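You operate a simulated robot arm through the tools that you are given. There is no shell and no other tool. Be economical: measure what you need, move in short steps, check, and stop when the job is done.

Carry out the task below with a simulated robot arm. There is one attempt and no reset: what you move stays moved.

TASK
Pack the red timer, the magnifier and the tape roll in the brown case.
Fine: draw the roll off its holder, which stays out; shut the lid.

Only the result counts: the job must be done as asked and must still hold three seconds after the hand-in. Knocking over, shifting, dropping, spilling or breaking anything else fails it. A push-on lid holds only when it is set on centred and level and pressed home; a screw cap is set on level and turned clockwise until tight.

THE ROBOT
A 6-joint arm with a two-finger parallel gripper, fixed in place. Base frame: the origin is at the foot of the arm, x ahead of it, y to its left, z up; the work surface is at about z = 74. Readings come in cm, rad, newtons and seconds.
With the tool pointing down near the work surface it reaches from about 34 to 82 cm from the base axis. Its first joint turns from -2.897 to 2.897 rad. Payload 3.91 kg.
The TCP is the grasp point between the finger pads, 3 cm short of the fingertips. In the tool frame z runs along the fingers and y along their closing line. The gripper opens to 11 cm. The fingers are 2 cm wide and 1 cm thick; the gripper's body (4.8 by 11.2 cm) begins 5.5 cm behind the TCP.
Orientation is told as [roll, pitch, yaw] about the base's x, y, z axes, in that order, counted from this pose: with the fingers straight down and closing along the base's y, the tool's x points along the base's -x, its y along +y and its z along -z.

THE INTERFACE
- The arm moves only by the tool nudge_tool. Its argument "moves" is a list of rows, each a list of 2 entries, a list of its own where there are three numbers: the shift along the tool's x, y, z in cm, then the turn, a rotation vector about the tool's x, y, z in degrees. In form: [[[x, y, z], [rx, ry, rz]], ...]. A call has 1 to 12 rows; each row shifts and turns the commanded pose from where the row before left it, along the tool's axes as they then stand. "hand" is the finger opening in cm, from 0 to 11, set as the call begins (left out, the last holds). Each row takes 0.2 s and may step no farther than 5 cm and 0.15 rad from the row before; otherwise, or with a gripper value out of range, the whole call is refused. A pose out of reach is approached as far as the arm can. The call stops where the force on the tool passes 90 N (or 10 N more than at its start, if that is more) or the arm is blocked; 0.2 s more then pass. The fingers move at their own pace (about 4.5 cm/s each) and stop on an object; they squeeze with about 32 N. The grip force told is the motor's: it shows also when the fingers shut on nothing. Time passes only in rows, and 0.2 s behind the last, so rows that do not move let the fingers close. It gives the time, the measured TCP pose, the force on the tool (base axes), the opening and the grip force at its end, in the units of the frame above (readings bear some noise), with the torque about the TCP (base axes, N m) and any sound that the robot's microphone picked up.
- Cameras (640 x 400 px; columns grow to the right, rows downward): "scene" is fixed at [39.85, 64.97, 134.12]; the picture's right is [-0.96, -0.27, 0.00], its down [-0.20, 0.73, -0.65] and it looks along [0.18, -0.63, -0.76] (base axes); focal length 214 px, centre (320, 200). "wrist" rides on the gripper at [7.7, 0.7, -11.4] in the tool frame; the picture's right is [-0.09, 1.00, 0.00], its down [-0.80, -0.07, -0.59] and it looks along [-0.59, -0.05, 0.80] (tool axes); focal length 270 px, centre (320, 200). There is no depth. A picture from a camera that has moved, and an enlarged one, comes with that camera's place and axes in the base frame and with its lens.
- get_image(camera): a new picture of that camera. It takes no simulated time.
- raise_lower(by): slides the trunk up (or, below 0, down) by that many cm; the arm rides with it, the base frame stays. It gives what a move gives, with no picture.
- close_up(camera, box): a new picture of the part [left, top, right, bottom] of that camera's present view, enlarged. It takes no simulated time.
- close_job(): hands the job in; it is judged then, once.

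Go step by step. Nothing tells you positions but the pictures and the camera data: compare them with the known pose of the tool, close in by small moves and look again before you grip or let go. The budget is 120 turns and 84 pictures, counting those below and the enlarged ones. Unless the task says otherwise, let go and move clear before handing in, and close with one line.

The tools are called after "Emit:" as a command line: name --argument value ..., lists and objects as JSON in quotes. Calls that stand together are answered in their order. nudge_tool: Moves the arm, as the interface text tells. Its arguments: {"type":"object","properties":{"moves":{"type":"array","items":{"type":"array"}},"hand":{"type":"number"}},"required":["moves"]} The other tools are called the same way: raise_lower (by) slides the trunk up or down; get_image (camera) takes a picture; close_up (camera, box) takes an enlarged picture of a part of a camera's view; close_job () hands the job in.

At the start:

```text
clock: 0.0
ee_pos: [35.02, 36.79, 117.58]
ee_rot: [-0.001, 0.0, 0.0]
wrist_force: [0.4, -0.1, -0.5]
ft_torque: [0.04, -0.03, -0.01]
gripper_width: 10.99
finger_force: 0.1
trunk travel left (down, up): [-55.0, 6.0]
```

scene: 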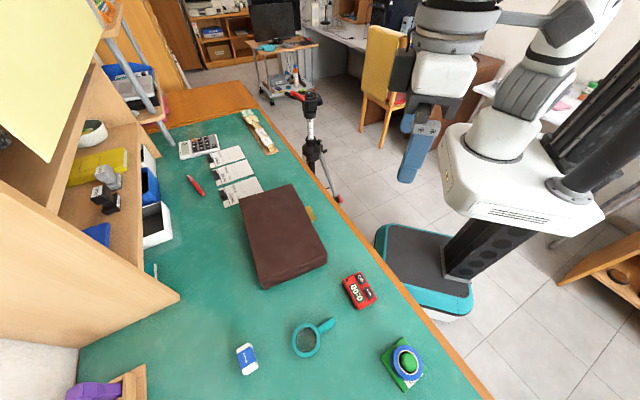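
wrist: 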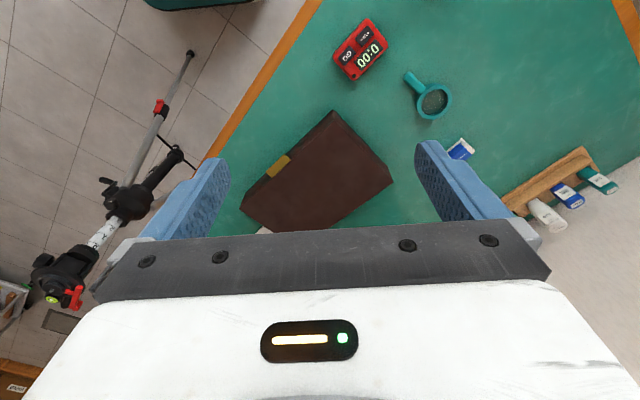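

The case looks shut, with a yellow tab on its robot side. The timer, magnifier and tape roll lie beyond it, and I'll look closer at each.

Emit:
close_up --camera "scene" --box '[220, 170, 360, 300]'

Emit:
close_up --camera "scene" --box '[280, 260, 440, 400]'

Emit:
close_up --camera "wrist" --box '[220, 0, 480, 240]'

```text
3.08 times, centred on (290, 235) of scene
camera zoom: at [39.85, 64.97, 134.12], right [-0.96, -0.27, 0.0], down [-0.2, 0.73, -0.65], along [0.18, -0.63, -0.76], focal length 660 px, centre (412, 92)
```

zoom: 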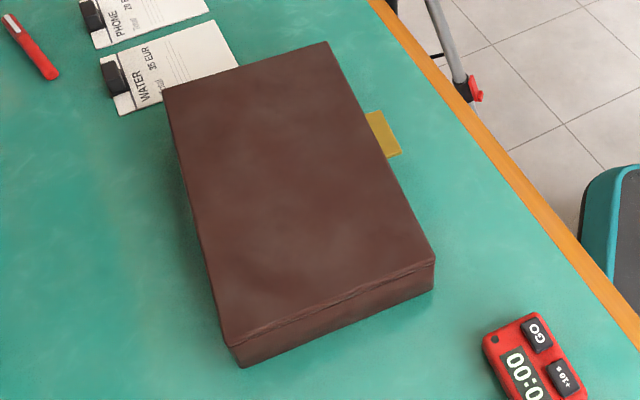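

```text
2.86 times, centred on (360, 330) of scene
camera zoom: at [39.85, 64.97, 134.12], right [-0.96, -0.27, 0.0], down [-0.2, 0.73, -0.65], along [0.18, -0.63, -0.76], focal length 613 px, centre (206, -171)
```

zoom: 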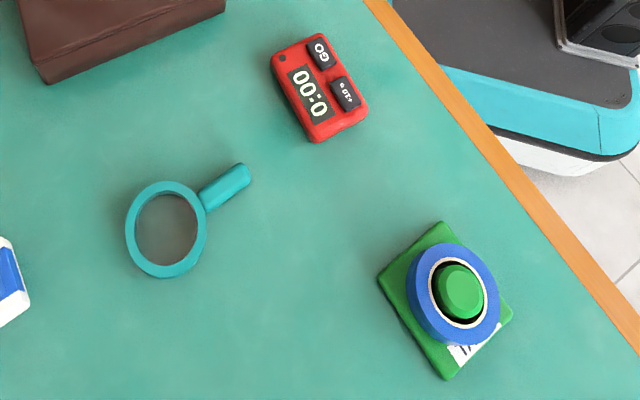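

```text
1.67 times, centred on (350, 120) of wrist
camera zoom: at [27.24, 37.36, 129.19], right [0.09, 1.0, 0.0], down [0.8, -0.07, 0.59], along [0.59, -0.05, -0.8], focal length 450 px, centre (270, 333)
```

zoom: 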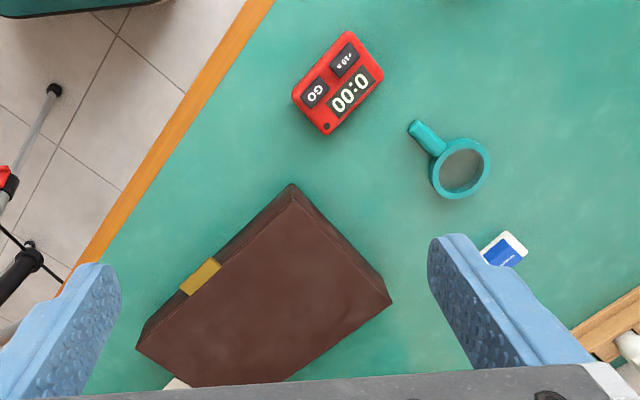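

Estimates: the case is about 30x19x6 cm, centred near (62,33). Its long tab side runs from (45,38) to (64,15), the tab is near (54,24.5), and the hinge is probably on the far side. I'm moving to look at the tab.

Emit:
nudge_tool --moves '[[[-1.59, -2.16, 3.7], [0, 0, 0]], [[-1.59, -2.16, 3.7], [0, 0, 0]], [[-1.59, -2.16, 3.7], [0, 0, 0]], [[-1.59, -2.16, 3.7], [0, 0, 0]], [[-1.59, -2.16, 3.7], [0, 0, 0]], [[-1.59, -2.16, 3.7], [0, 0, 0]], [[-1.59, -2.16, 3.7], [0, 0, 0]], [[-1.59, -2.16, 3.7], [0, 0, 0]], [[0, 0, 0], [0, 0, -8.5]], [[0, 0, 0], [0, 0, -8.5]], [[0, 0, 0], [0, 0, -8.5]], [[0, 0, 0], [0, 0, -8.5]]]'

Emit:
get_image --camera "wrist"

```text
clock: 2.6
ee_pos: [47.8, 19.44, 88.13]
ee_rot: [0.0, 0.001, 0.597]
wrist_force: [0.9, 0.6, 0.2]
ft_torque: [0.01, 0.01, 0.0]
gripper_width: 11.0
finger_force: 0.0
trunk travel left (down, up): [-55.0, 6.0]
```

```text
78 pictures are left
camera wrist: at [40.97, 15.67, 99.6], right [-0.49, 0.87, 0.0], down [0.7, 0.39, 0.59], along [0.52, 0.29, -0.8], focal length 270 px, centre (320, 200)
```

wrist: 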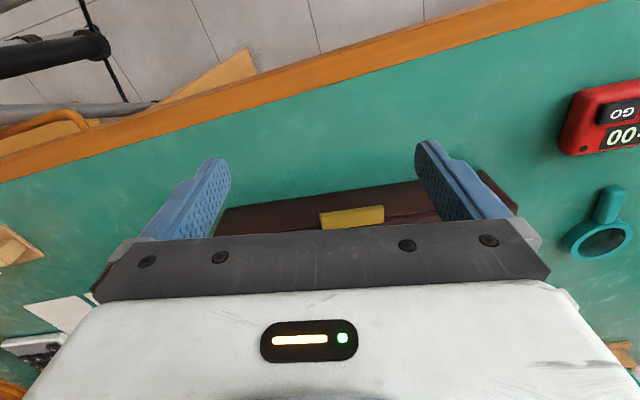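

The tab shows in front of the gripper. I'll enlarge that part.

Emit:
close_up --camera "wrist" --box '[220, 160, 440, 250]'

```text
2.91 times, centred on (330, 205) of wrist
camera zoom: at [40.97, 15.67, 99.6], right [-0.49, 0.87, 0.0], down [0.7, 0.39, 0.59], along [0.52, 0.29, -0.8], focal length 786 px, centre (291, 186)
```

zoom: 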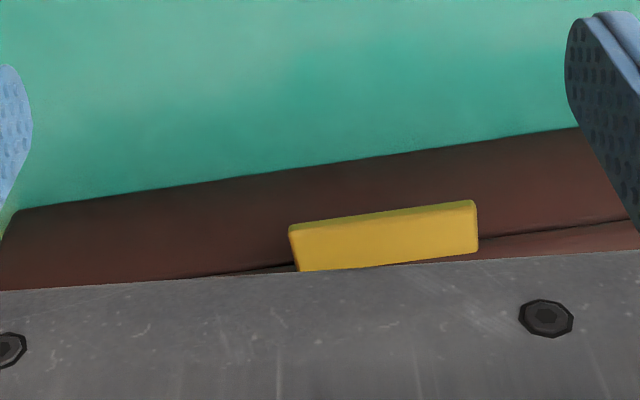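

The tab is horizontal, on the lid, with its outer edge near (53.2,25.8,80) and projecting about 1.9 cm. I'll close the fingers, align yaw and tilt the tool so the tips can hook under the tab.

Emit:
nudge_tool --moves '[[[-0.1, 1.57, 2], [0, 0, -4.7]], [[0, 0, 0], [0, -8.5, 0]], [[0, 0, 0], [0, -8.5, 0]], [[0, 0, 0], [0, -8.5, 0]], [[0, 0, 0], [0, -8.5, 0]], [[0, 0, 0], [0, -8, 0]], [[0, 0, 0], [0, -8, 0]]]' --hand 0

Emit:
get_image --camera "wrist"

Emit:
get_image --camera "scene"

```text
clock: 4.2
ee_pos: [46.98, 21.91, 86.84]
ee_rot: [0.099, -0.69, 0.629]
wrist_force: [0.3, 0.7, -0.1]
ft_torque: [0.01, 0.01, 0.0]
gripper_width: 0.0
finger_force: 31.9
out of reach, approached as far as the arm can: row 3, 4, 7
trunk travel left (down, up): [-55.0, 6.0]
```

```text
76 pictures are left
camera wrist: at [36.53, 13.74, 90.94], right [-0.58, 0.81, 0.13], down [0.27, 0.04, 0.96], along [0.77, 0.59, -0.24], focal length 270 px, centre (320, 200)
```

wrist: 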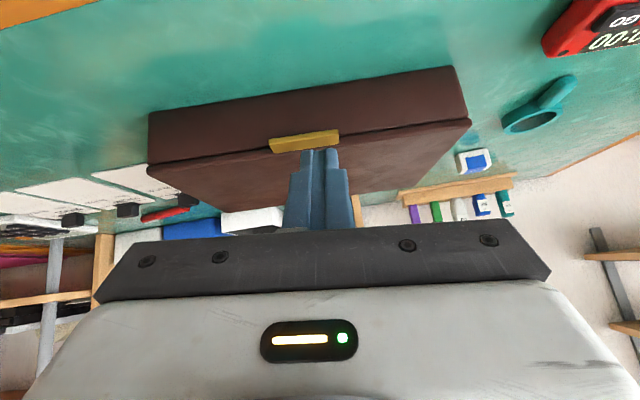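

```text
75 pictures are left
```

scene: 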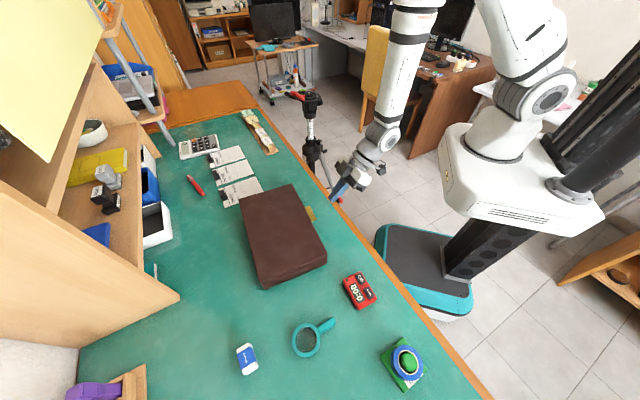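

At this trunk height the tilt runs out of reach. I'll lift the tool, then slide the trunk down so the forearm comes in flatter.

Emit:
nudge_tool --moves '[[[-2.57, 0, -3.06], [0, 0, 0]], [[-2.57, 0, -3.06], [0, 0, 0]], [[-2.57, 0, -3.06], [0, 0, 0]], [[-2.57, 0, -3.06], [0, 0, 0]], [[-2.57, 0, -3.06], [0, 0, 0]]]'

Emit:
raise_lower --by -20

```text
clock: 5.4
ee_pos: [47.71, 21.01, 106.91]
ee_rot: [0.075, -0.696, 0.64]
wrist_force: [-1.6, -0.2, 0.2]
ft_torque: [-0.05, -0.02, -0.01]
gripper_width: 0.0
finger_force: 31.4
trunk travel left (down, up): [-55.0, 6.0]
```

```text
clock: 7.6
ee_pos: [47.7, 21.16, 86.82]
ee_rot: [0.075, -0.696, 0.642]
wrist_force: [-0.8, 0.4, -0.4]
ft_torque: [-0.01, 0.01, -0.01]
gripper_width: 0.0
finger_force: 31.9
trunk travel left (down, up): [-35.0, 26.0]
```

Emit:
nudge_tool --moves '[[[0, 0, 0], [2.9, 0, -1.6]], [[0, 0, 0], [0, -8, 0]], [[0, 0, 0], [0, -8, 0]]]'

```text
clock: 8.4
ee_pos: [47.83, 21.01, 86.87]
ee_rot: [0.001, -0.977, 0.677]
wrist_force: [0.0, 0.2, 0.3]
ft_torque: [0.02, -0.02, -0.02]
gripper_width: 0.01
finger_force: 31.8
trunk travel left (down, up): [-35.0, 26.0]
```

Emit:
nudge_tool --moves '[[[2.96, 0.18, 3.3], [0, 0, 0]], [[2.96, 0.18, 3.3], [0, 0, 0]]]'

Emit:
get_image --camera "wrist"

Emit:
close_up --camera "scene" --box '[270, 150, 370, 250]'

```text
clock: 9.0
ee_pos: [50.14, 22.55, 79.63]
ee_rot: [0.033, -0.972, 0.657]
wrist_force: [-0.2, 0.7, 0.7]
ft_torque: [-0.03, 0.02, 0.02]
gripper_width: 0.02
finger_force: 31.7
out of reach, approached as far as the arm can: row 2
trunk travel left (down, up): [-35.0, 26.0]
```

```text
74 pictures are left
camera wrist: at [38.95, 14.14, 79.89], right [-0.59, 0.8, 0.09], down [0.03, -0.09, 1.0], along [0.81, 0.59, 0.03], focal length 270 px, centre (320, 200)
```

wrist: 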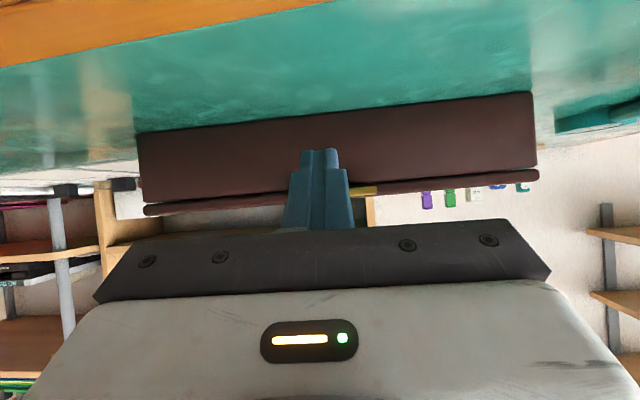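

```text
4.00 times, centred on (320, 200) of scene
camera zoom: at [39.85, 64.97, 134.12], right [-0.96, -0.27, 0.0], down [-0.2, 0.73, -0.65], along [0.18, -0.63, -0.76], focal length 858 px, centre (320, 200)
```

zoom: 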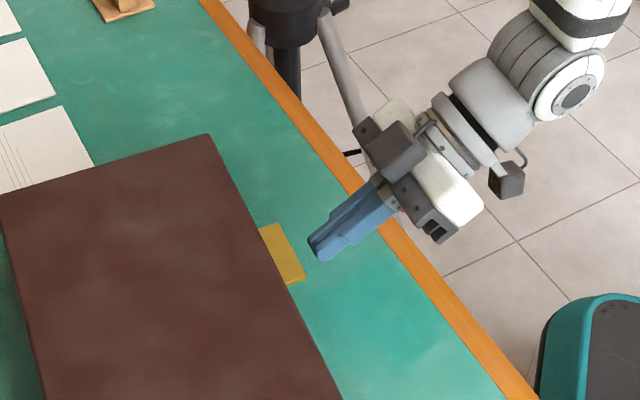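

I can see the tab from below at about z 79.3–80, and the fingertips point just short of it. I'll lower the trunk slightly, then slide forward under the tab.

Emit:
raise_lower --by -1.5

Emit:
nudge_tool --moves '[[[-0.8, 0.4, 1.2], [0, 0, 0]], [[-0.8, 0.4, 1.2], [0, 0, 0]]]'

Emit:
close_up --camera "scene" --box '[270, 150, 370, 250]'

Emit:
close_up --camera "wrist" --box '[220, 80, 420, 240]'

```text
clock: 9.6
ee_pos: [50.1, 22.33, 78.21]
ee_rot: [0.034, -0.968, 0.656]
wrist_force: [-0.1, -0.8, 0.3]
ft_torque: [-0.01, 0.01, -0.01]
gripper_width: 0.01
finger_force: 32.1
trunk travel left (down, up): [-33.5, 27.5]
```

```text
clock: 10.2
ee_pos: [51.73, 24.9, 78.29]
ee_rot: [0.034, -0.969, 0.656]
wrist_force: [-0.2, 0.7, -0.5]
ft_torque: [-0.01, 0.03, 0.03]
gripper_width: 0.01
finger_force: 31.8
trunk travel left (down, up): [-33.5, 27.5]
```

```text
4.00 times, centred on (320, 200) of scene
camera zoom: at [39.85, 64.97, 134.12], right [-0.96, -0.27, 0.0], down [-0.2, 0.73, -0.65], along [0.18, -0.63, -0.76], focal length 858 px, centre (320, 200)
```

zoom: 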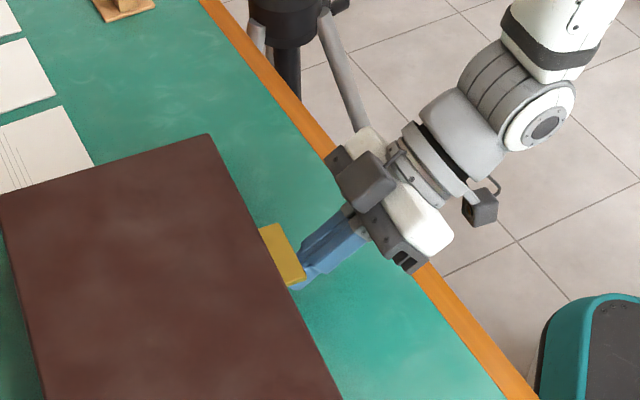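

```text
2.50 times, centred on (320, 160) of wrist
camera zoom: at [40.65, 16.55, 78.49], right [-0.59, 0.8, 0.09], down [0.03, -0.09, 1.0], along [0.81, 0.59, 0.03], focal length 676 px, centre (320, 300)
```

zoom: 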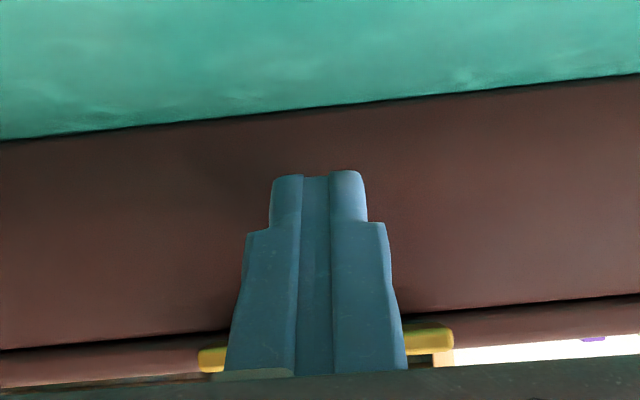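

The fingertips are centred under the tab, so I'll lift gently.

Emit:
nudge_tool --moves '[[[-0.82, 0, -0.57], [0, 0, 0]], [[-0.82, 0, -0.57], [0, 0, 0]], [[-0.82, 0, -0.57], [0, 0, 0]], [[-0.87, 0, -0.45], [0, 0, 0]]]'

Emit:
get_image --camera "scene"

```text
clock: 11.2
ee_pos: [51.93, 24.98, 82.13]
ee_rot: [0.035, -0.969, 0.657]
wrist_force: [0.5, 0.1, -0.8]
ft_torque: [0.01, 0.0, 0.0]
gripper_width: 0.0
finger_force: 32.1
trunk travel left (down, up): [-33.5, 27.5]
```

```text
70 pictures are left
```

scene: 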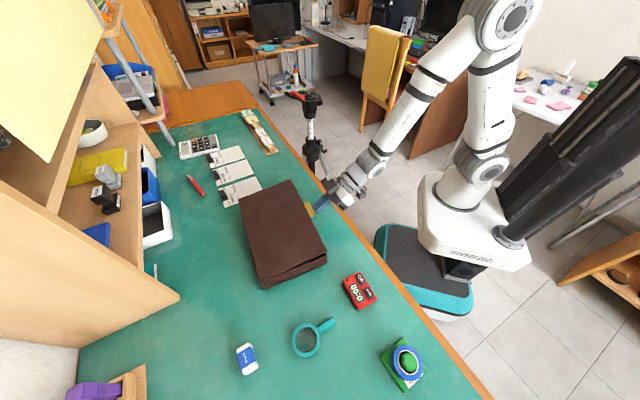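

Emit:
close_up --camera "scene" --box '[220, 160, 380, 300]'

Emit:
close_up --camera "wrist" --box '[120, 40, 560, 260]'

```text
2.86 times, centred on (300, 230) of scene
camera zoom: at [39.85, 64.97, 134.12], right [-0.96, -0.27, 0.0], down [-0.2, 0.73, -0.65], along [0.18, -0.63, -0.76], focal length 613 px, centre (377, 114)
```

zoom: 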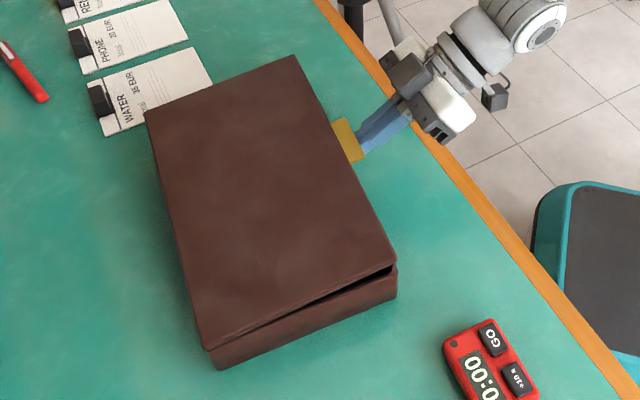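

```text
1.45 times, centred on (340, 150) of wrist
camera zoom: at [40.8, 16.63, 82.39], right [-0.59, 0.8, 0.09], down [0.03, -0.09, 1.0], along [0.81, 0.59, 0.03], focal length 393 px, centre (291, 273)
```

zoom: 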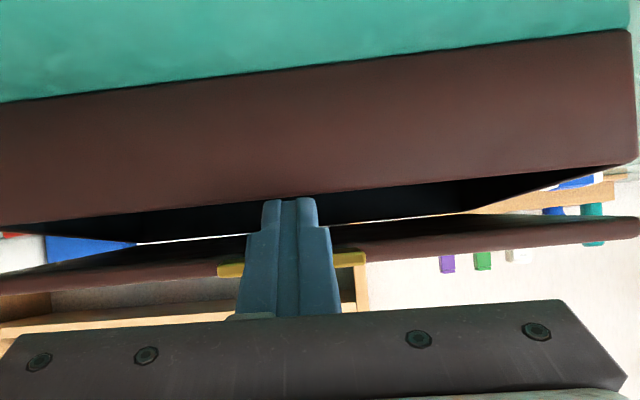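

The lid is hinged at the far side and lifting well. I'll continue up along the arc, going slightly deeper.

Emit:
nudge_tool --moves '[[[-2.04, 0, -0.555], [0, 0, 0]], [[-2.04, 0, -0.555], [0, 0, 0]], [[-2.04, 0, -0.555], [0, 0, 0]], [[-2.04, 0, -0.555], [0, 0, 0]], [[-2.04, 0, -0.555], [0, 0, 0]]]'

Emit:
get_image --camera "scene"

Emit:
get_image --camera "wrist"

```text
clock: 12.4
ee_pos: [54.79, 27.01, 92.0]
ee_rot: [0.035, -0.969, 0.655]
wrist_force: [-0.4, 0.2, -0.3]
ft_torque: [0.03, 0.0, 0.0]
gripper_width: 0.0
finger_force: 31.7
trunk travel left (down, up): [-33.5, 27.5]
```

```text
67 pictures are left
```

scene: 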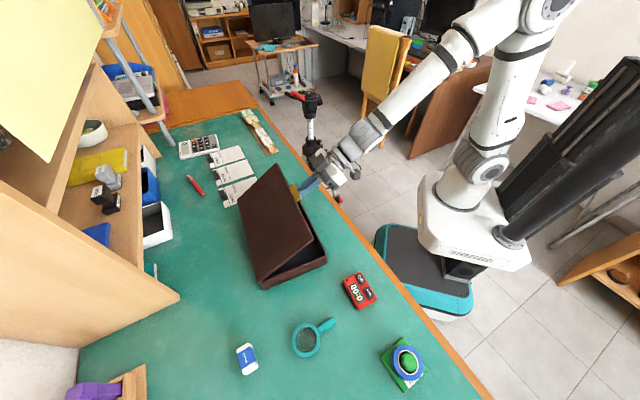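

```text
66 pictures are left
camera wrist: at [43.64, 18.68, 92.25], right [-0.59, 0.8, 0.09], down [0.03, -0.09, 1.0], along [0.81, 0.59, 0.03], focal length 270 px, centre (320, 200)
```

wrist: 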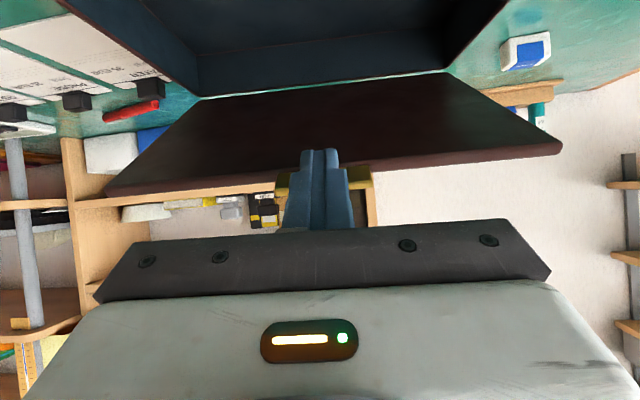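

The lid is at about 35° and the box is empty. I'll push it on along its arc with the tips.

Emit:
nudge_tool --moves '[[[-1.7, 0, 0.92], [0, 0, 0]], [[-1.7, 0, 0.92], [0, 0, 0]], [[-1.7, 0, 0.92], [0, 0, 0]], [[-1.7, 0, 0.92], [0, 0, 0]], [[-0.98, 0, 1.15], [0, 0, 0]], [[-0.98, 0, 1.15], [0, 0, 0]], [[-0.98, 0, 1.15], [0, 0, 0]], [[-0.98, 0, 1.15], [0, 0, 0]]]'

Emit:
get_image --camera "scene"

Emit:
get_image --camera "wrist"

```text
clock: 14.2
ee_pos: [64.65, 35.01, 96.41]
ee_rot: [0.034, -0.969, 0.657]
wrist_force: [-2.8, -2.1, 5.2]
ft_torque: [0.13, -0.11, 0.0]
gripper_width: 0.0
finger_force: 32.0
trunk travel left (down, up): [-33.5, 27.5]
```

```text
65 pictures are left
```

scene: 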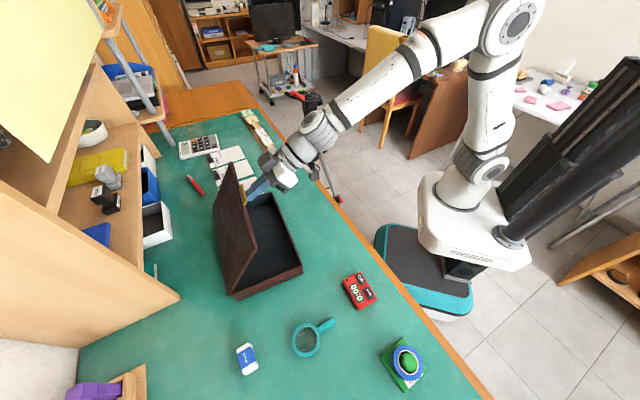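

```text
64 pictures are left
camera wrist: at [53.58, 26.74, 96.67], right [-0.59, 0.8, 0.09], down [0.03, -0.09, 1.0], along [0.81, 0.59, 0.03], focal length 270 px, centre (320, 200)
```

wrist: 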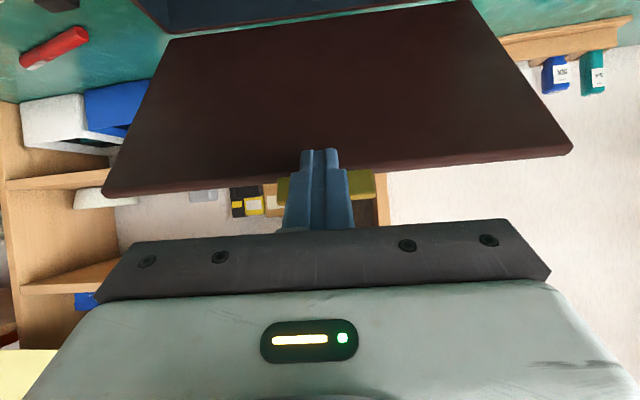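

The case seems to have slid several centimetres with the push, so I'll check closely.

Emit:
close_up --camera "scene" --box '[170, 130, 340, 310]'

```text
2.22 times, centred on (255, 220) of scene
camera zoom: at [39.85, 64.97, 134.12], right [-0.96, -0.27, 0.0], down [-0.2, 0.73, -0.65], along [0.18, -0.63, -0.76], focal length 477 px, centre (464, 156)
```

zoom: 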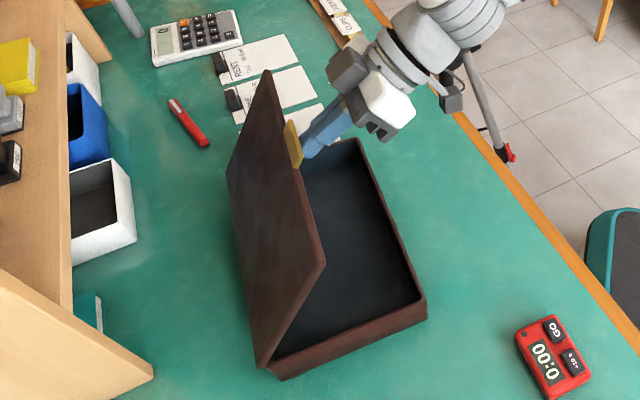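

The box slid about 7 cm along the push while the lid stopped near 60°. The residual force runs along the lid, so the tip is probably caught at the lid edge or tab. I'll back off slightly to see whether the lid stays put.

Emit:
nudge_tool --moves '[[[0.85, 0, -1.24], [0, 0, 0]], [[0.85, 0, -1.24], [0, 0, 0]], [[0, 0, 0], [0, 0, 0]]]'

Emit:
close_up --camera "scene" --box '[170, 130, 340, 310]'

Emit:
close_up --camera "wrist" --box '[200, 60, 440, 240]'

```text
clock: 15.0
ee_pos: [62.45, 33.08, 96.39]
ee_rot: [0.036, -0.97, 0.657]
wrist_force: [0.4, -0.2, 0.3]
ft_torque: [-0.03, 0.0, -0.02]
gripper_width: 0.0
finger_force: 32.5
trunk travel left (down, up): [-33.5, 27.5]
```

```text
2.22 times, centred on (255, 220) of scene
camera zoom: at [39.85, 64.97, 134.12], right [-0.96, -0.27, 0.0], down [-0.2, 0.73, -0.65], along [0.18, -0.63, -0.76], focal length 477 px, centre (464, 156)
```

zoom: 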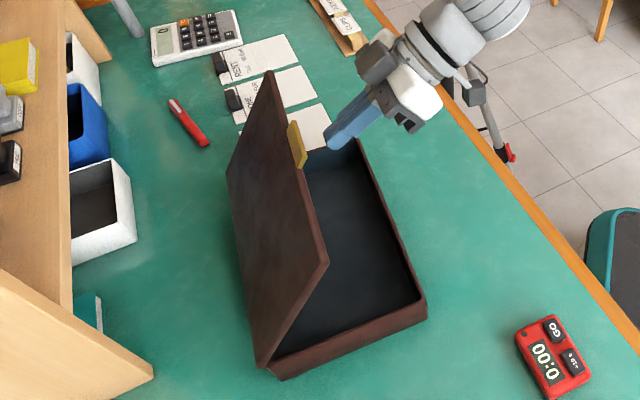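

```text
2.22 times, centred on (320, 150) of wrist
camera zoom: at [51.33, 24.74, 96.56], right [-0.59, 0.8, 0.09], down [0.03, -0.09, 1.0], along [0.81, 0.59, 0.03], focal length 601 px, centre (320, 311)
```

zoom: 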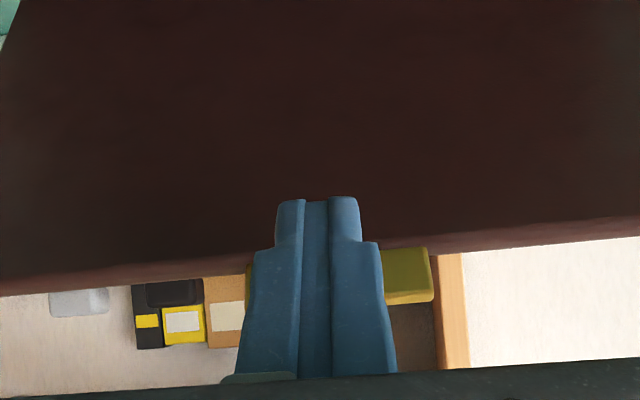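

The hinge has friction, so the lid holds its angle by itself. I'll push it on with a more upward stroke, from lower on the inner face, to avoid sliding the box.

Emit:
nudge_tool --moves '[[[-0.23, 0, 1.66], [0, 0, 0]], [[-0.23, 0, 1.66], [0, 0, 0]], [[-0.97, 0, 0.18], [0, 0, 0]], [[-0.97, 0, 0.18], [0, 0, 0]], [[-0.97, 0, 0.18], [0, 0, 0]], [[-0.97, 0, 0.18], [0, 0, 0]], [[-0.97, 0, 0.18], [0, 0, 0]]]'

Emit:
close_up --camera "scene" --box '[170, 130, 340, 310]'

```text
clock: 16.6
ee_pos: [67.54, 37.06, 98.16]
ee_rot: [0.034, -0.968, 0.655]
wrist_force: [0.1, 0.5, 0.0]
ft_torque: [0.0, 0.0, -0.01]
gripper_width: 0.0
finger_force: 32.0
trunk travel left (down, up): [-33.5, 27.5]
```

```text
2.22 times, centred on (255, 220) of scene
camera zoom: at [39.85, 64.97, 134.12], right [-0.96, -0.27, 0.0], down [-0.2, 0.73, -0.65], along [0.18, -0.63, -0.76], focal length 477 px, centre (464, 156)
```

zoom: 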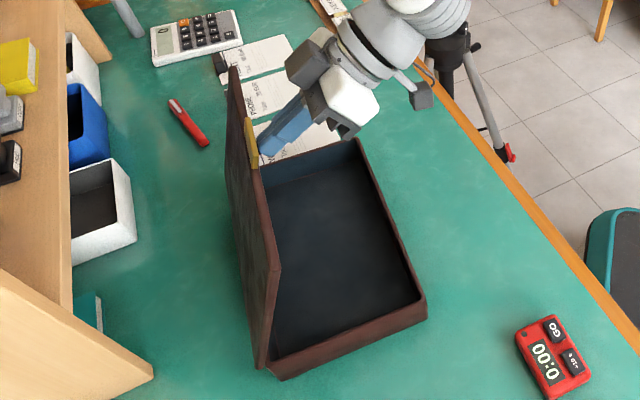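

That worked: the lid is near 72° and the box stayed still. I'll continue past vertical.

Emit:
nudge_tool --moves '[[[-0.9, 0, 0.96], [0, 0, 0]], [[-0.82, 0, 1.02], [0, 0, 0]], [[-0.736, 0, 1.07], [0, 0, 0]], [[-0.736, 0, 1.07], [0, 0, 0]], [[-0.65, 0, 1.12], [0, 0, 0]], [[-0.65, 0, 1.12], [0, 0, 0]]]'

Emit:
close_up --camera "scene" --box '[170, 130, 340, 310]'

```text
clock: 18.0
ee_pos: [73.33, 42.11, 98.43]
ee_rot: [0.035, -0.969, 0.656]
wrist_force: [0.1, 0.1, -0.8]
ft_torque: [0.01, -0.02, -0.01]
gripper_width: 0.0
finger_force: 32.0
trunk travel left (down, up): [-33.5, 27.5]
```

```text
2.22 times, centred on (255, 220) of scene
camera zoom: at [39.85, 64.97, 134.12], right [-0.96, -0.27, 0.0], down [-0.2, 0.73, -0.65], along [0.18, -0.63, -0.76], focal length 477 px, centre (464, 156)
```

zoom: 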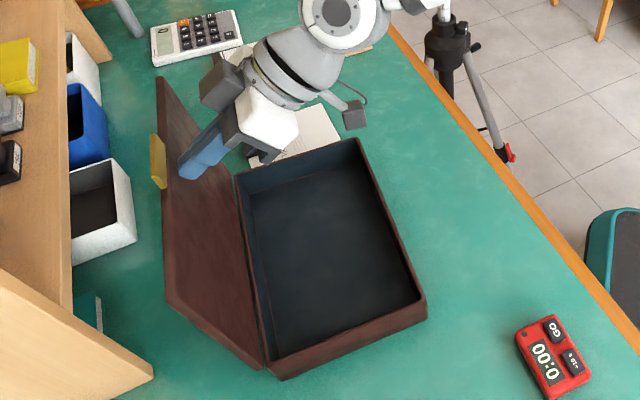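

The lid is open past vertical and stands on its own, with the box unmoved. I'll back out and untilt the tool.

Emit:
nudge_tool --moves '[[[2.26, 0, -3.3], [0, 0, 0]], [[2.26, 0, -3.3], [0, 0, 0]], [[2.26, 0, -3.3], [0, 0, 0]], [[2.26, 0, -3.3], [0, 0, 0]], [[0, 0, 0], [2, 8, 0]], [[0, 0, 0], [0, 8, 0]], [[0, 0, 0], [0, 8, 0]], [[0, 0, 0], [0, 8, 0]], [[0, 0, 0], [0, 8, 0]], [[0, 0, 0], [0, 8, 0]], [[0, 0, 0], [0, 7.5, 0]]]'

Emit:
raise_lower --by 18

Emit:
get_image --camera "scene"

```text
clock: 20.4
ee_pos: [61.08, 31.97, 98.29]
ee_rot: [-0.004, 0.002, 0.656]
wrist_force: [-0.3, -0.5, 0.2]
ft_torque: [0.01, -0.01, -0.01]
gripper_width: 0.01
finger_force: 31.9
trunk travel left (down, up): [-33.5, 27.5]
```

```text
clock: 22.4
ee_pos: [61.05, 32.06, 116.32]
ee_rot: [-0.001, 0.001, 0.659]
wrist_force: [-0.6, 0.1, -0.6]
ft_torque: [0.0, -0.04, -0.03]
gripper_width: 0.0
finger_force: 31.8
trunk travel left (down, up): [-51.5, 9.5]
```

```text
58 pictures are left
```

scene: 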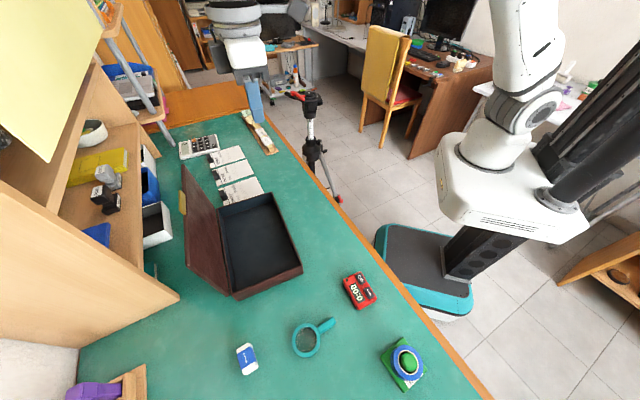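

Next is the timer, near (35.3,43.6). Its long side is aligned with the present yaw, so I'll move above it with the fingers open.

Emit:
nudge_tool --moves '[[[1.66, 3.11, 3.0], [0, 0, -1.2]], [[1.66, 3.11, 3.0], [0, 0, 0]], [[1.66, 3.11, 3.0], [0, 0, 0]], [[1.66, 3.11, 3.0], [0, 0, 0]], [[1.66, 3.11, 3.0], [0, 0, 0]], [[1.66, 3.11, 3.0], [0, 0, 0]], [[1.66, 3.11, 3.0], [0, 0, 0]], [[1.66, 3.11, 3.0], [0, 0, 0]]]' --hand 11

Emit:
get_image --camera "wrist"

Emit:
close_up --camera "scene" --box '[280, 220, 440, 340]'

```text
clock: 24.2
ee_pos: [35.37, 43.05, 92.09]
ee_rot: [-0.003, -0.002, 0.68]
wrist_force: [0.7, 0.0, 0.6]
ft_torque: [0.0, -0.01, -0.02]
gripper_width: 10.99
finger_force: 0.1
trunk travel left (down, up): [-51.5, 9.5]
```

```text
57 pictures are left
camera wrist: at [28.9, 38.63, 103.72], right [-0.56, 0.83, 0.0], down [0.67, 0.45, 0.6], along [0.5, 0.33, -0.8], focal length 270 px, centre (320, 200)
```

wrist: 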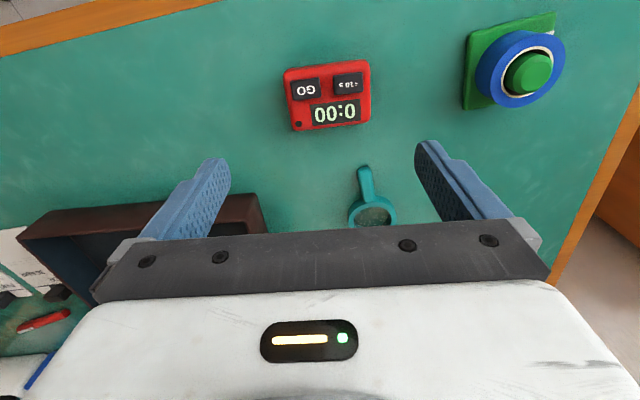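

```text
3.33 times, centred on (360, 280) of scene
camera zoom: at [39.85, 64.97, 134.12], right [-0.96, -0.27, 0.0], down [-0.2, 0.73, -0.65], along [0.18, -0.63, -0.76], focal length 715 px, centre (187, -67)
```

zoom: 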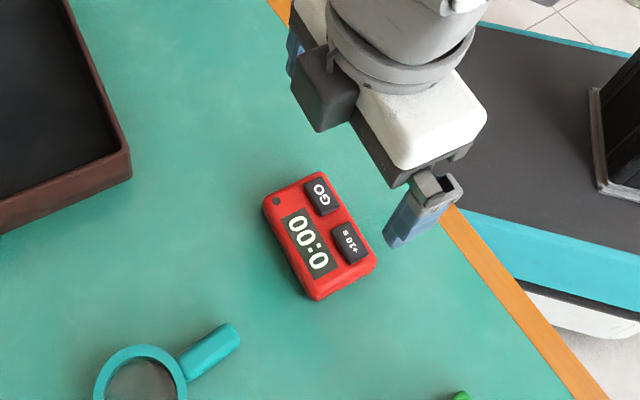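

The timer centre is at about (34.9,43.6) and aligned with the fingers. I'll descend around it.

Emit:
nudge_tool --moves '[[[0, 0.36, 4], [0, 0, 0]], [[0, 0.36, 4], [0, 0, 0]], [[0, 0, 3], [0, 0, 0]]]'

Emit:
get_image --camera "wrist"

```text
clock: 25.0
ee_pos: [34.8, 43.6, 81.3]
ee_rot: [-0.002, -0.003, 0.678]
wrist_force: [0.0, 0.0, -0.1]
ft_torque: [-0.01, -0.02, -0.01]
gripper_width: 10.99
finger_force: 0.0
trunk travel left (down, up): [-51.5, 9.5]
```

```text
55 pictures are left
camera wrist: at [28.38, 39.17, 92.84], right [-0.56, 0.83, 0.0], down [0.67, 0.45, 0.6], along [0.5, 0.33, -0.8], focal length 270 px, centre (320, 200)
```

wrist: 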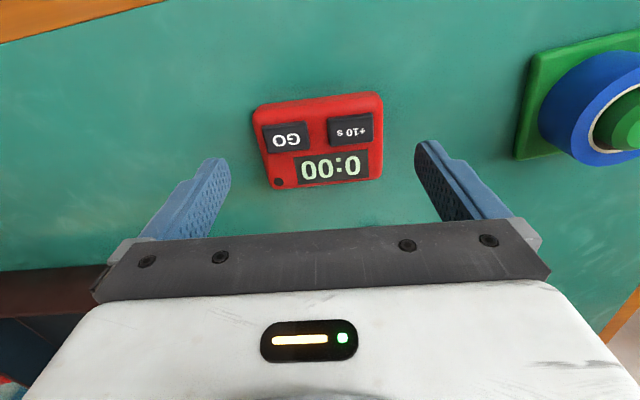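

Emit:
nudge_tool --moves '[[[0, -0.1, 2.5], [0, 0, 0]], [[0, 0, 1.4], [0, 0, 0]]]'

Emit:
nudge_tool --moves '[[[0, 0, 0], [0, 0, 0]], [[0, 0, 0], [0, 0, 0]], [[0, 0, 0], [0, 0, 0]], [[0, 0, 0], [0, 0, 0]]]' --hand 5

```text
clock: 25.6
ee_pos: [34.96, 43.45, 77.53]
ee_rot: [-0.001, -0.001, 0.678]
wrist_force: [0.7, 0.1, 0.5]
ft_torque: [-0.01, 0.01, -0.02]
gripper_width: 10.99
finger_force: 0.1
trunk travel left (down, up): [-51.5, 9.5]
```

```text
clock: 26.6
ee_pos: [34.76, 43.49, 77.61]
ee_rot: [-0.002, 0.0, 0.678]
wrist_force: [0.0, -0.7, 0.2]
ft_torque: [0.01, 0.0, 0.02]
gripper_width: 8.37
finger_force: 31.9
trunk travel left (down, up): [-51.5, 9.5]
```

The timer is gripped at 8.4 cm. I'll lift it and carry it over to the far end of the box.

Emit:
nudge_tool --moves '[[[0, 0, -2], [0, 0, 0]], [[0, 0, -4.5], [0, 0, 0]], [[0, 0, -4.5], [0, 0, 0]], [[-2.06, -3.67, 0], [0, 0, 0]], [[-2.06, -3.67, 0], [0, 0, 0]], [[-2.06, -3.67, 0], [0, 0, 0]], [[-2.06, -3.67, 0], [0, 0, 0]], [[-2.06, -3.67, 0], [0, 0, 0]], [[-2.06, -3.67, 0], [0, 0, 0]], [[-2.06, -3.67, 0], [0, 0, 0]], [[-2.06, -3.67, 0], [0, 0, 0]], [[-2.06, -3.67, 0], [0, 0, 0]]]'

Emit:
get_image --camera "wrist"

Emit:
close_up --camera "scene" --box '[170, 130, 340, 310]'

```text
clock: 29.2
ee_pos: [70.36, 29.33, 88.27]
ee_rot: [-0.001, 0.0, 0.68]
wrist_force: [0.0, -0.2, -1.8]
ft_torque: [0.02, 0.01, 0.03]
gripper_width: 8.35
finger_force: 32.0
trunk travel left (down, up): [-51.5, 9.5]
```

```text
54 pictures are left
camera wrist: at [63.74, 25.1, 99.81], right [-0.56, 0.83, 0.0], down [0.67, 0.45, 0.59], along [0.49, 0.33, -0.8], focal length 270 px, centre (320, 200)
```

wrist: 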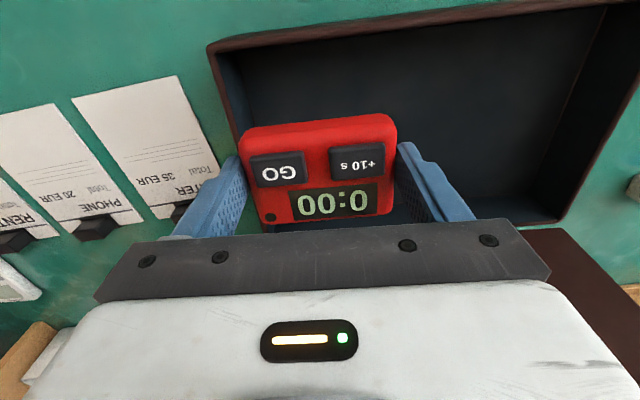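

```text
2.22 times, centred on (255, 220) of scene
camera zoom: at [39.85, 64.97, 134.12], right [-0.96, -0.27, 0.0], down [-0.2, 0.73, -0.65], along [0.18, -0.63, -0.76], focal length 477 px, centre (464, 156)
```

zoom: 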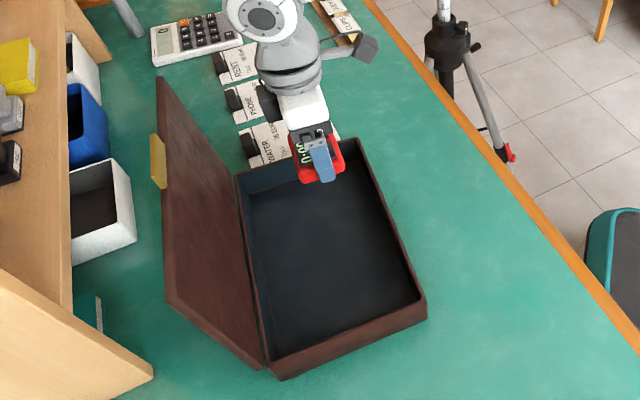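

I'm above the box with about 1 cm margin to the end wall. I'll shift slightly inward and lower.

Emit:
nudge_tool --moves '[[[0, 0.5, 3.5], [0, 0, 0]], [[0, 0, 3], [0, 0, 0]], [[0, 0, 1.5], [0, 0, 0]], [[0, 0, 1], [0, 0, 0]], [[0, 0, 0.5], [0, 0, 0]]]'

Emit:
close_up --camera "scene" --box '[220, 160, 310, 270]'

```text
clock: 30.4
ee_pos: [69.79, 29.93, 78.81]
ee_rot: [-0.002, -0.001, 0.678]
wrist_force: [-0.9, 0.3, -1.3]
ft_torque: [0.02, 0.03, -0.03]
gripper_width: 8.36
finger_force: 32.8
trunk travel left (down, up): [-51.5, 9.5]
```

```text
3.64 times, centred on (265, 215) of scene
camera zoom: at [39.85, 64.97, 134.12], right [-0.96, -0.27, 0.0], down [-0.2, 0.73, -0.65], along [0.18, -0.63, -0.76], focal length 780 px, centre (520, 146)
```

zoom: 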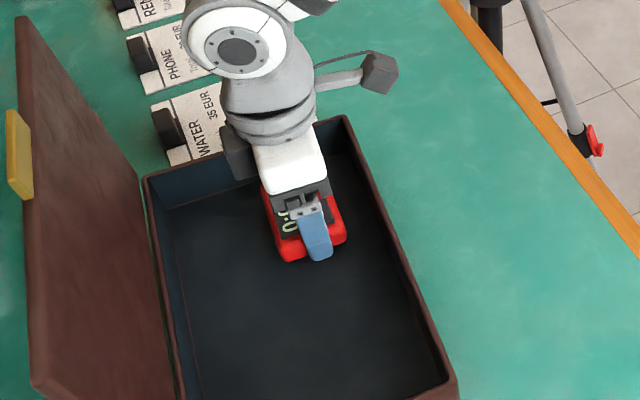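

Emit:
nudge_tool --moves '[[[0, 0, 0.3], [0, 0, 0]], [[0, 0, 0.3], [0, 0, 0]]]'

```text
clock: 31.0
ee_pos: [69.71, 29.81, 78.28]
ee_rot: [-0.003, 0.0, 0.68]
wrist_force: [0.2, -0.7, -1.1]
ft_torque: [-0.05, 0.01, -0.01]
gripper_width: 8.32
finger_force: 32.7
trunk travel left (down, up): [-51.5, 9.5]
```

Emit:
nudge_tool --moves '[[[0, 0, 0.25], [0, 0, 0]]]'

Emit:
nudge_tool --moves '[[[0, 0, 0], [0, 0, 0]], [[0, 0, 0], [0, 0, 0]]]' --hand 9.6

Emit:
nudge_tool --moves '[[[0, 0, -3], [0, 0, 0]], [[0, 0, -4.5], [0, 0, 0]], [[0, 0, -4.5], [0, 0, 0]]]'

Emit:
get_image --camera "wrist"

```text
clock: 31.4
ee_pos: [69.77, 29.68, 78.09]
ee_rot: [0.0, -0.003, 0.677]
wrist_force: [0.1, 0.3, 2.2]
ft_torque: [0.07, 0.09, 0.01]
gripper_width: 8.32
finger_force: 31.7
trunk travel left (down, up): [-51.5, 9.5]
```

```text
clock: 32.0
ee_pos: [69.8, 29.82, 78.04]
ee_rot: [-0.001, -0.002, 0.678]
wrist_force: [0.1, 0.3, 0.4]
ft_torque: [0.0, 0.0, 0.03]
gripper_width: 9.6
finger_force: 0.1
trunk travel left (down, up): [-51.5, 9.5]
```

```text
clock: 32.8
ee_pos: [69.61, 29.86, 90.06]
ee_rot: [-0.001, 0.0, 0.679]
wrist_force: [0.6, -0.3, -0.5]
ft_torque: [0.02, -0.01, 0.01]
gripper_width: 9.6
finger_force: 0.1
trunk travel left (down, up): [-51.5, 9.5]
```

```text
51 pictures are left
camera wrist: at [63.15, 25.5, 101.73], right [-0.56, 0.83, 0.0], down [0.67, 0.45, 0.59], along [0.49, 0.33, -0.8], focal length 270 px, centre (320, 200)
```

wrist: 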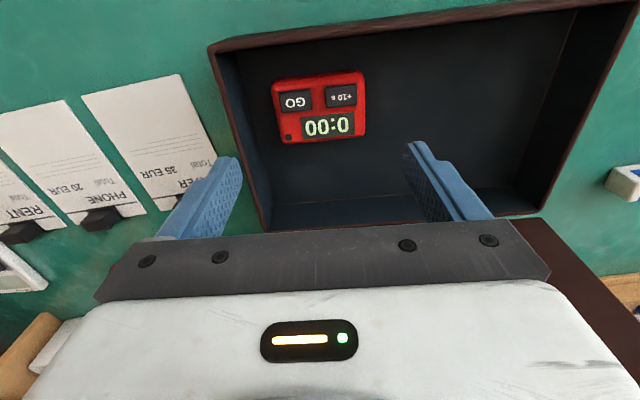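

The timer is in place. Next is the magnifier, whose handle centre is about (41.8,54.3) and points roughly 48°.

Emit:
nudge_tool --moves '[[[0.75, 4.56, 0.5], [0, 0, 0]], [[0.75, 4.56, 0.5], [0, 0, 0]], [[0.75, 4.56, 0.5], [0, 0, 0]], [[0.75, 4.56, 0.5], [0, 0, 0]], [[0.75, 4.56, 0.5], [0, 0, 0]], [[0.75, 4.56, 0.5], [0, 0, 0]], [[0.75, 4.56, 0.5], [0, 0, 0]], [[0.75, 4.56, 0.5], [0, 0, 0]], [[0, 0, 0], [0, 0, -4.6]], [[0, 0, 0], [0, 0, -4.6]]]' --hand 5

Emit:
get_image --camera "wrist"

```text
clock: 35.0
ee_pos: [41.99, 54.47, 85.88]
ee_rot: [-0.003, 0.0, 0.84]
wrist_force: [-0.2, 1.3, -1.0]
ft_torque: [-0.01, 0.03, -0.03]
gripper_width: 5.0
finger_force: 0.0
trunk travel left (down, up): [-51.5, 9.5]
```

```text
50 pictures are left
camera wrist: at [36.41, 49.19, 97.51], right [-0.68, 0.73, 0.0], down [0.59, 0.55, 0.59], along [0.44, 0.41, -0.8], focal length 270 px, centre (320, 200)
```

wrist: 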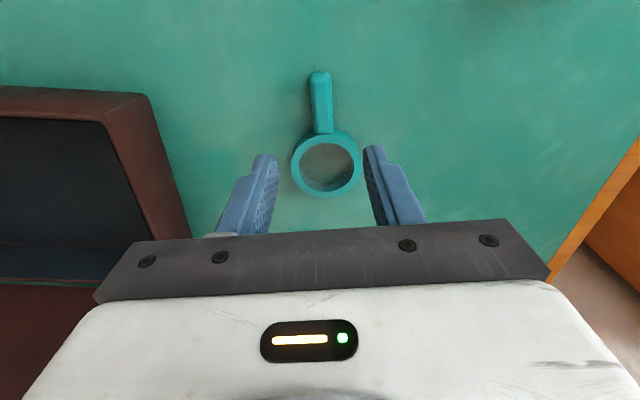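

Emit:
nudge_tool --moves '[[[0, 0, 3], [0, 0, 0]], [[0, 0, 3], [0, 0, 0]], [[0, 0, 2.5], [0, 0, 0]]]' --hand 3.5

Emit:
get_image --camera "wrist"

```text
clock: 35.8
ee_pos: [42.12, 54.43, 77.49]
ee_rot: [-0.004, 0.0, 0.839]
wrist_force: [0.8, -0.3, 0.4]
ft_torque: [-0.01, 0.02, -0.01]
gripper_width: 3.48
finger_force: 0.0
trunk travel left (down, up): [-51.5, 9.5]
```

```text
49 pictures are left
camera wrist: at [36.4, 49.16, 89.02], right [-0.68, 0.73, 0.0], down [0.59, 0.55, 0.59], along [0.44, 0.4, -0.8], focal length 270 px, centre (320, 200)
```

wrist: 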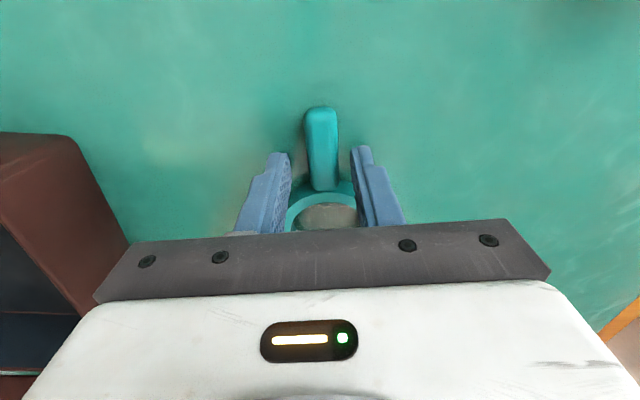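

Emit:
nudge_tool --moves '[[[0, 0, 0], [0, 0, 0]], [[0, 0, 0], [0, 0, 0]], [[0, 0, 0], [0, 0, 0]]]' --hand 0

Emit:
nudge_tool --moves '[[[0, 0, -1.5], [0, 0, 0]], [[0, 0, -3.5], [0, 0, 0]], [[0, 0, -4], [0, 0, 0]], [[0, 0, -4], [0, 0, 0]]]'

Emit:
get_image --camera "wrist"

Emit:
close_up --camera "scene" --box '[240, 220, 440, 400]'

```text
clock: 36.6
ee_pos: [42.2, 54.44, 77.55]
ee_rot: [-0.002, 0.0, 0.84]
wrist_force: [-0.4, -0.1, 0.2]
ft_torque: [-0.03, 0.02, -0.02]
gripper_width: 1.69
finger_force: 32.1
trunk travel left (down, up): [-51.5, 9.5]
```

```text
clock: 37.6
ee_pos: [42.16, 54.41, 90.57]
ee_rot: [-0.002, -0.001, 0.839]
wrist_force: [-0.5, 0.0, 0.0]
ft_torque: [0.01, 0.04, 0.0]
gripper_width: 1.71
finger_force: 32.1
trunk travel left (down, up): [-51.5, 9.5]
```

```text
48 pictures are left
camera wrist: at [36.39, 49.09, 102.13], right [-0.68, 0.73, 0.0], down [0.59, 0.55, 0.59], along [0.44, 0.4, -0.8], focal length 270 px, centre (320, 200)
```

wrist: 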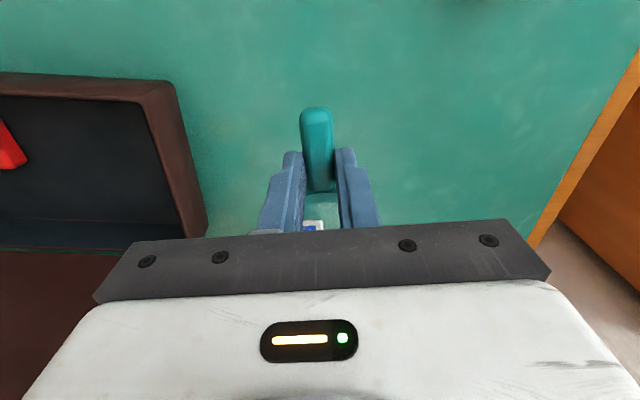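

```text
2.22 times, centred on (340, 310) of scene
camera zoom: at [39.85, 64.97, 134.12], right [-0.96, -0.27, 0.0], down [-0.2, 0.73, -0.65], along [0.18, -0.63, -0.76], focal length 477 px, centre (276, -44)
```

zoom: 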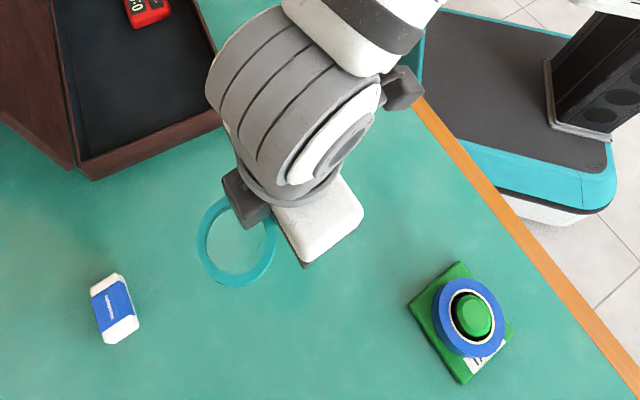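

The magnifier is held level. I'll rotate it to the box's axis and carry it to the middle of the box.

Emit:
nudge_tool --moves '[[[0, 0, 0], [0, 0, 4.6]], [[0, 0, 0], [0, 0, 4.6]], [[-0.99, -4.57, 0], [0, 0, 0]], [[-0.99, -4.57, 0], [0, 0, 0]], [[-0.99, -4.57, 0], [0, 0, 0]], [[-0.99, -4.57, 0], [0, 0, 0]], [[-0.99, -4.57, 0], [0, 0, 0]], [[-0.99, -4.57, 0], [0, 0, 0]]]'

Emit:
close_up --camera "scene" --box '[170, 130, 340, 310]'

Emit:
get_image --camera "wrist"

```text
clock: 39.4
ee_pos: [63.92, 36.9, 90.49]
ee_rot: [-0.002, 0.0, 0.679]
wrist_force: [0.2, -0.6, -0.2]
ft_torque: [0.03, 0.04, 0.03]
gripper_width: 1.68
finger_force: 32.0
trunk travel left (down, up): [-51.5, 9.5]
```

```text
2.22 times, centred on (255, 220) of scene
camera zoom: at [39.85, 64.97, 134.12], right [-0.96, -0.27, 0.0], down [-0.2, 0.73, -0.65], along [0.18, -0.63, -0.76], focal length 477 px, centre (464, 156)
```

zoom: 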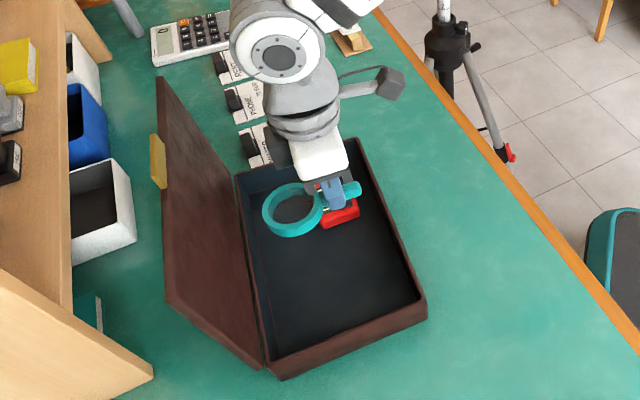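

```text
45 pictures are left
camera wrist: at [57.49, 32.52, 102.07], right [-0.56, 0.83, 0.0], down [0.67, 0.45, 0.59], along [0.49, 0.33, -0.8], focal length 270 px, centre (320, 200)
```

wrist: 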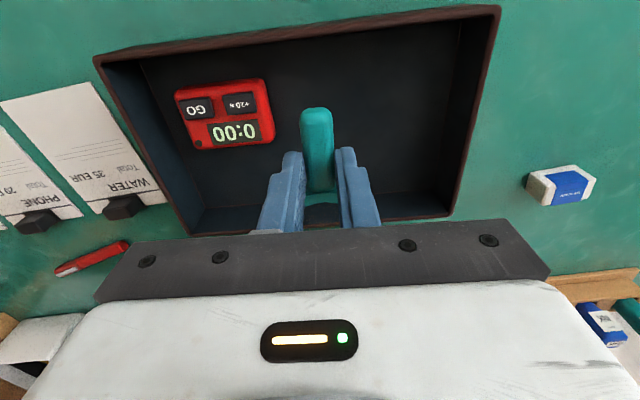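

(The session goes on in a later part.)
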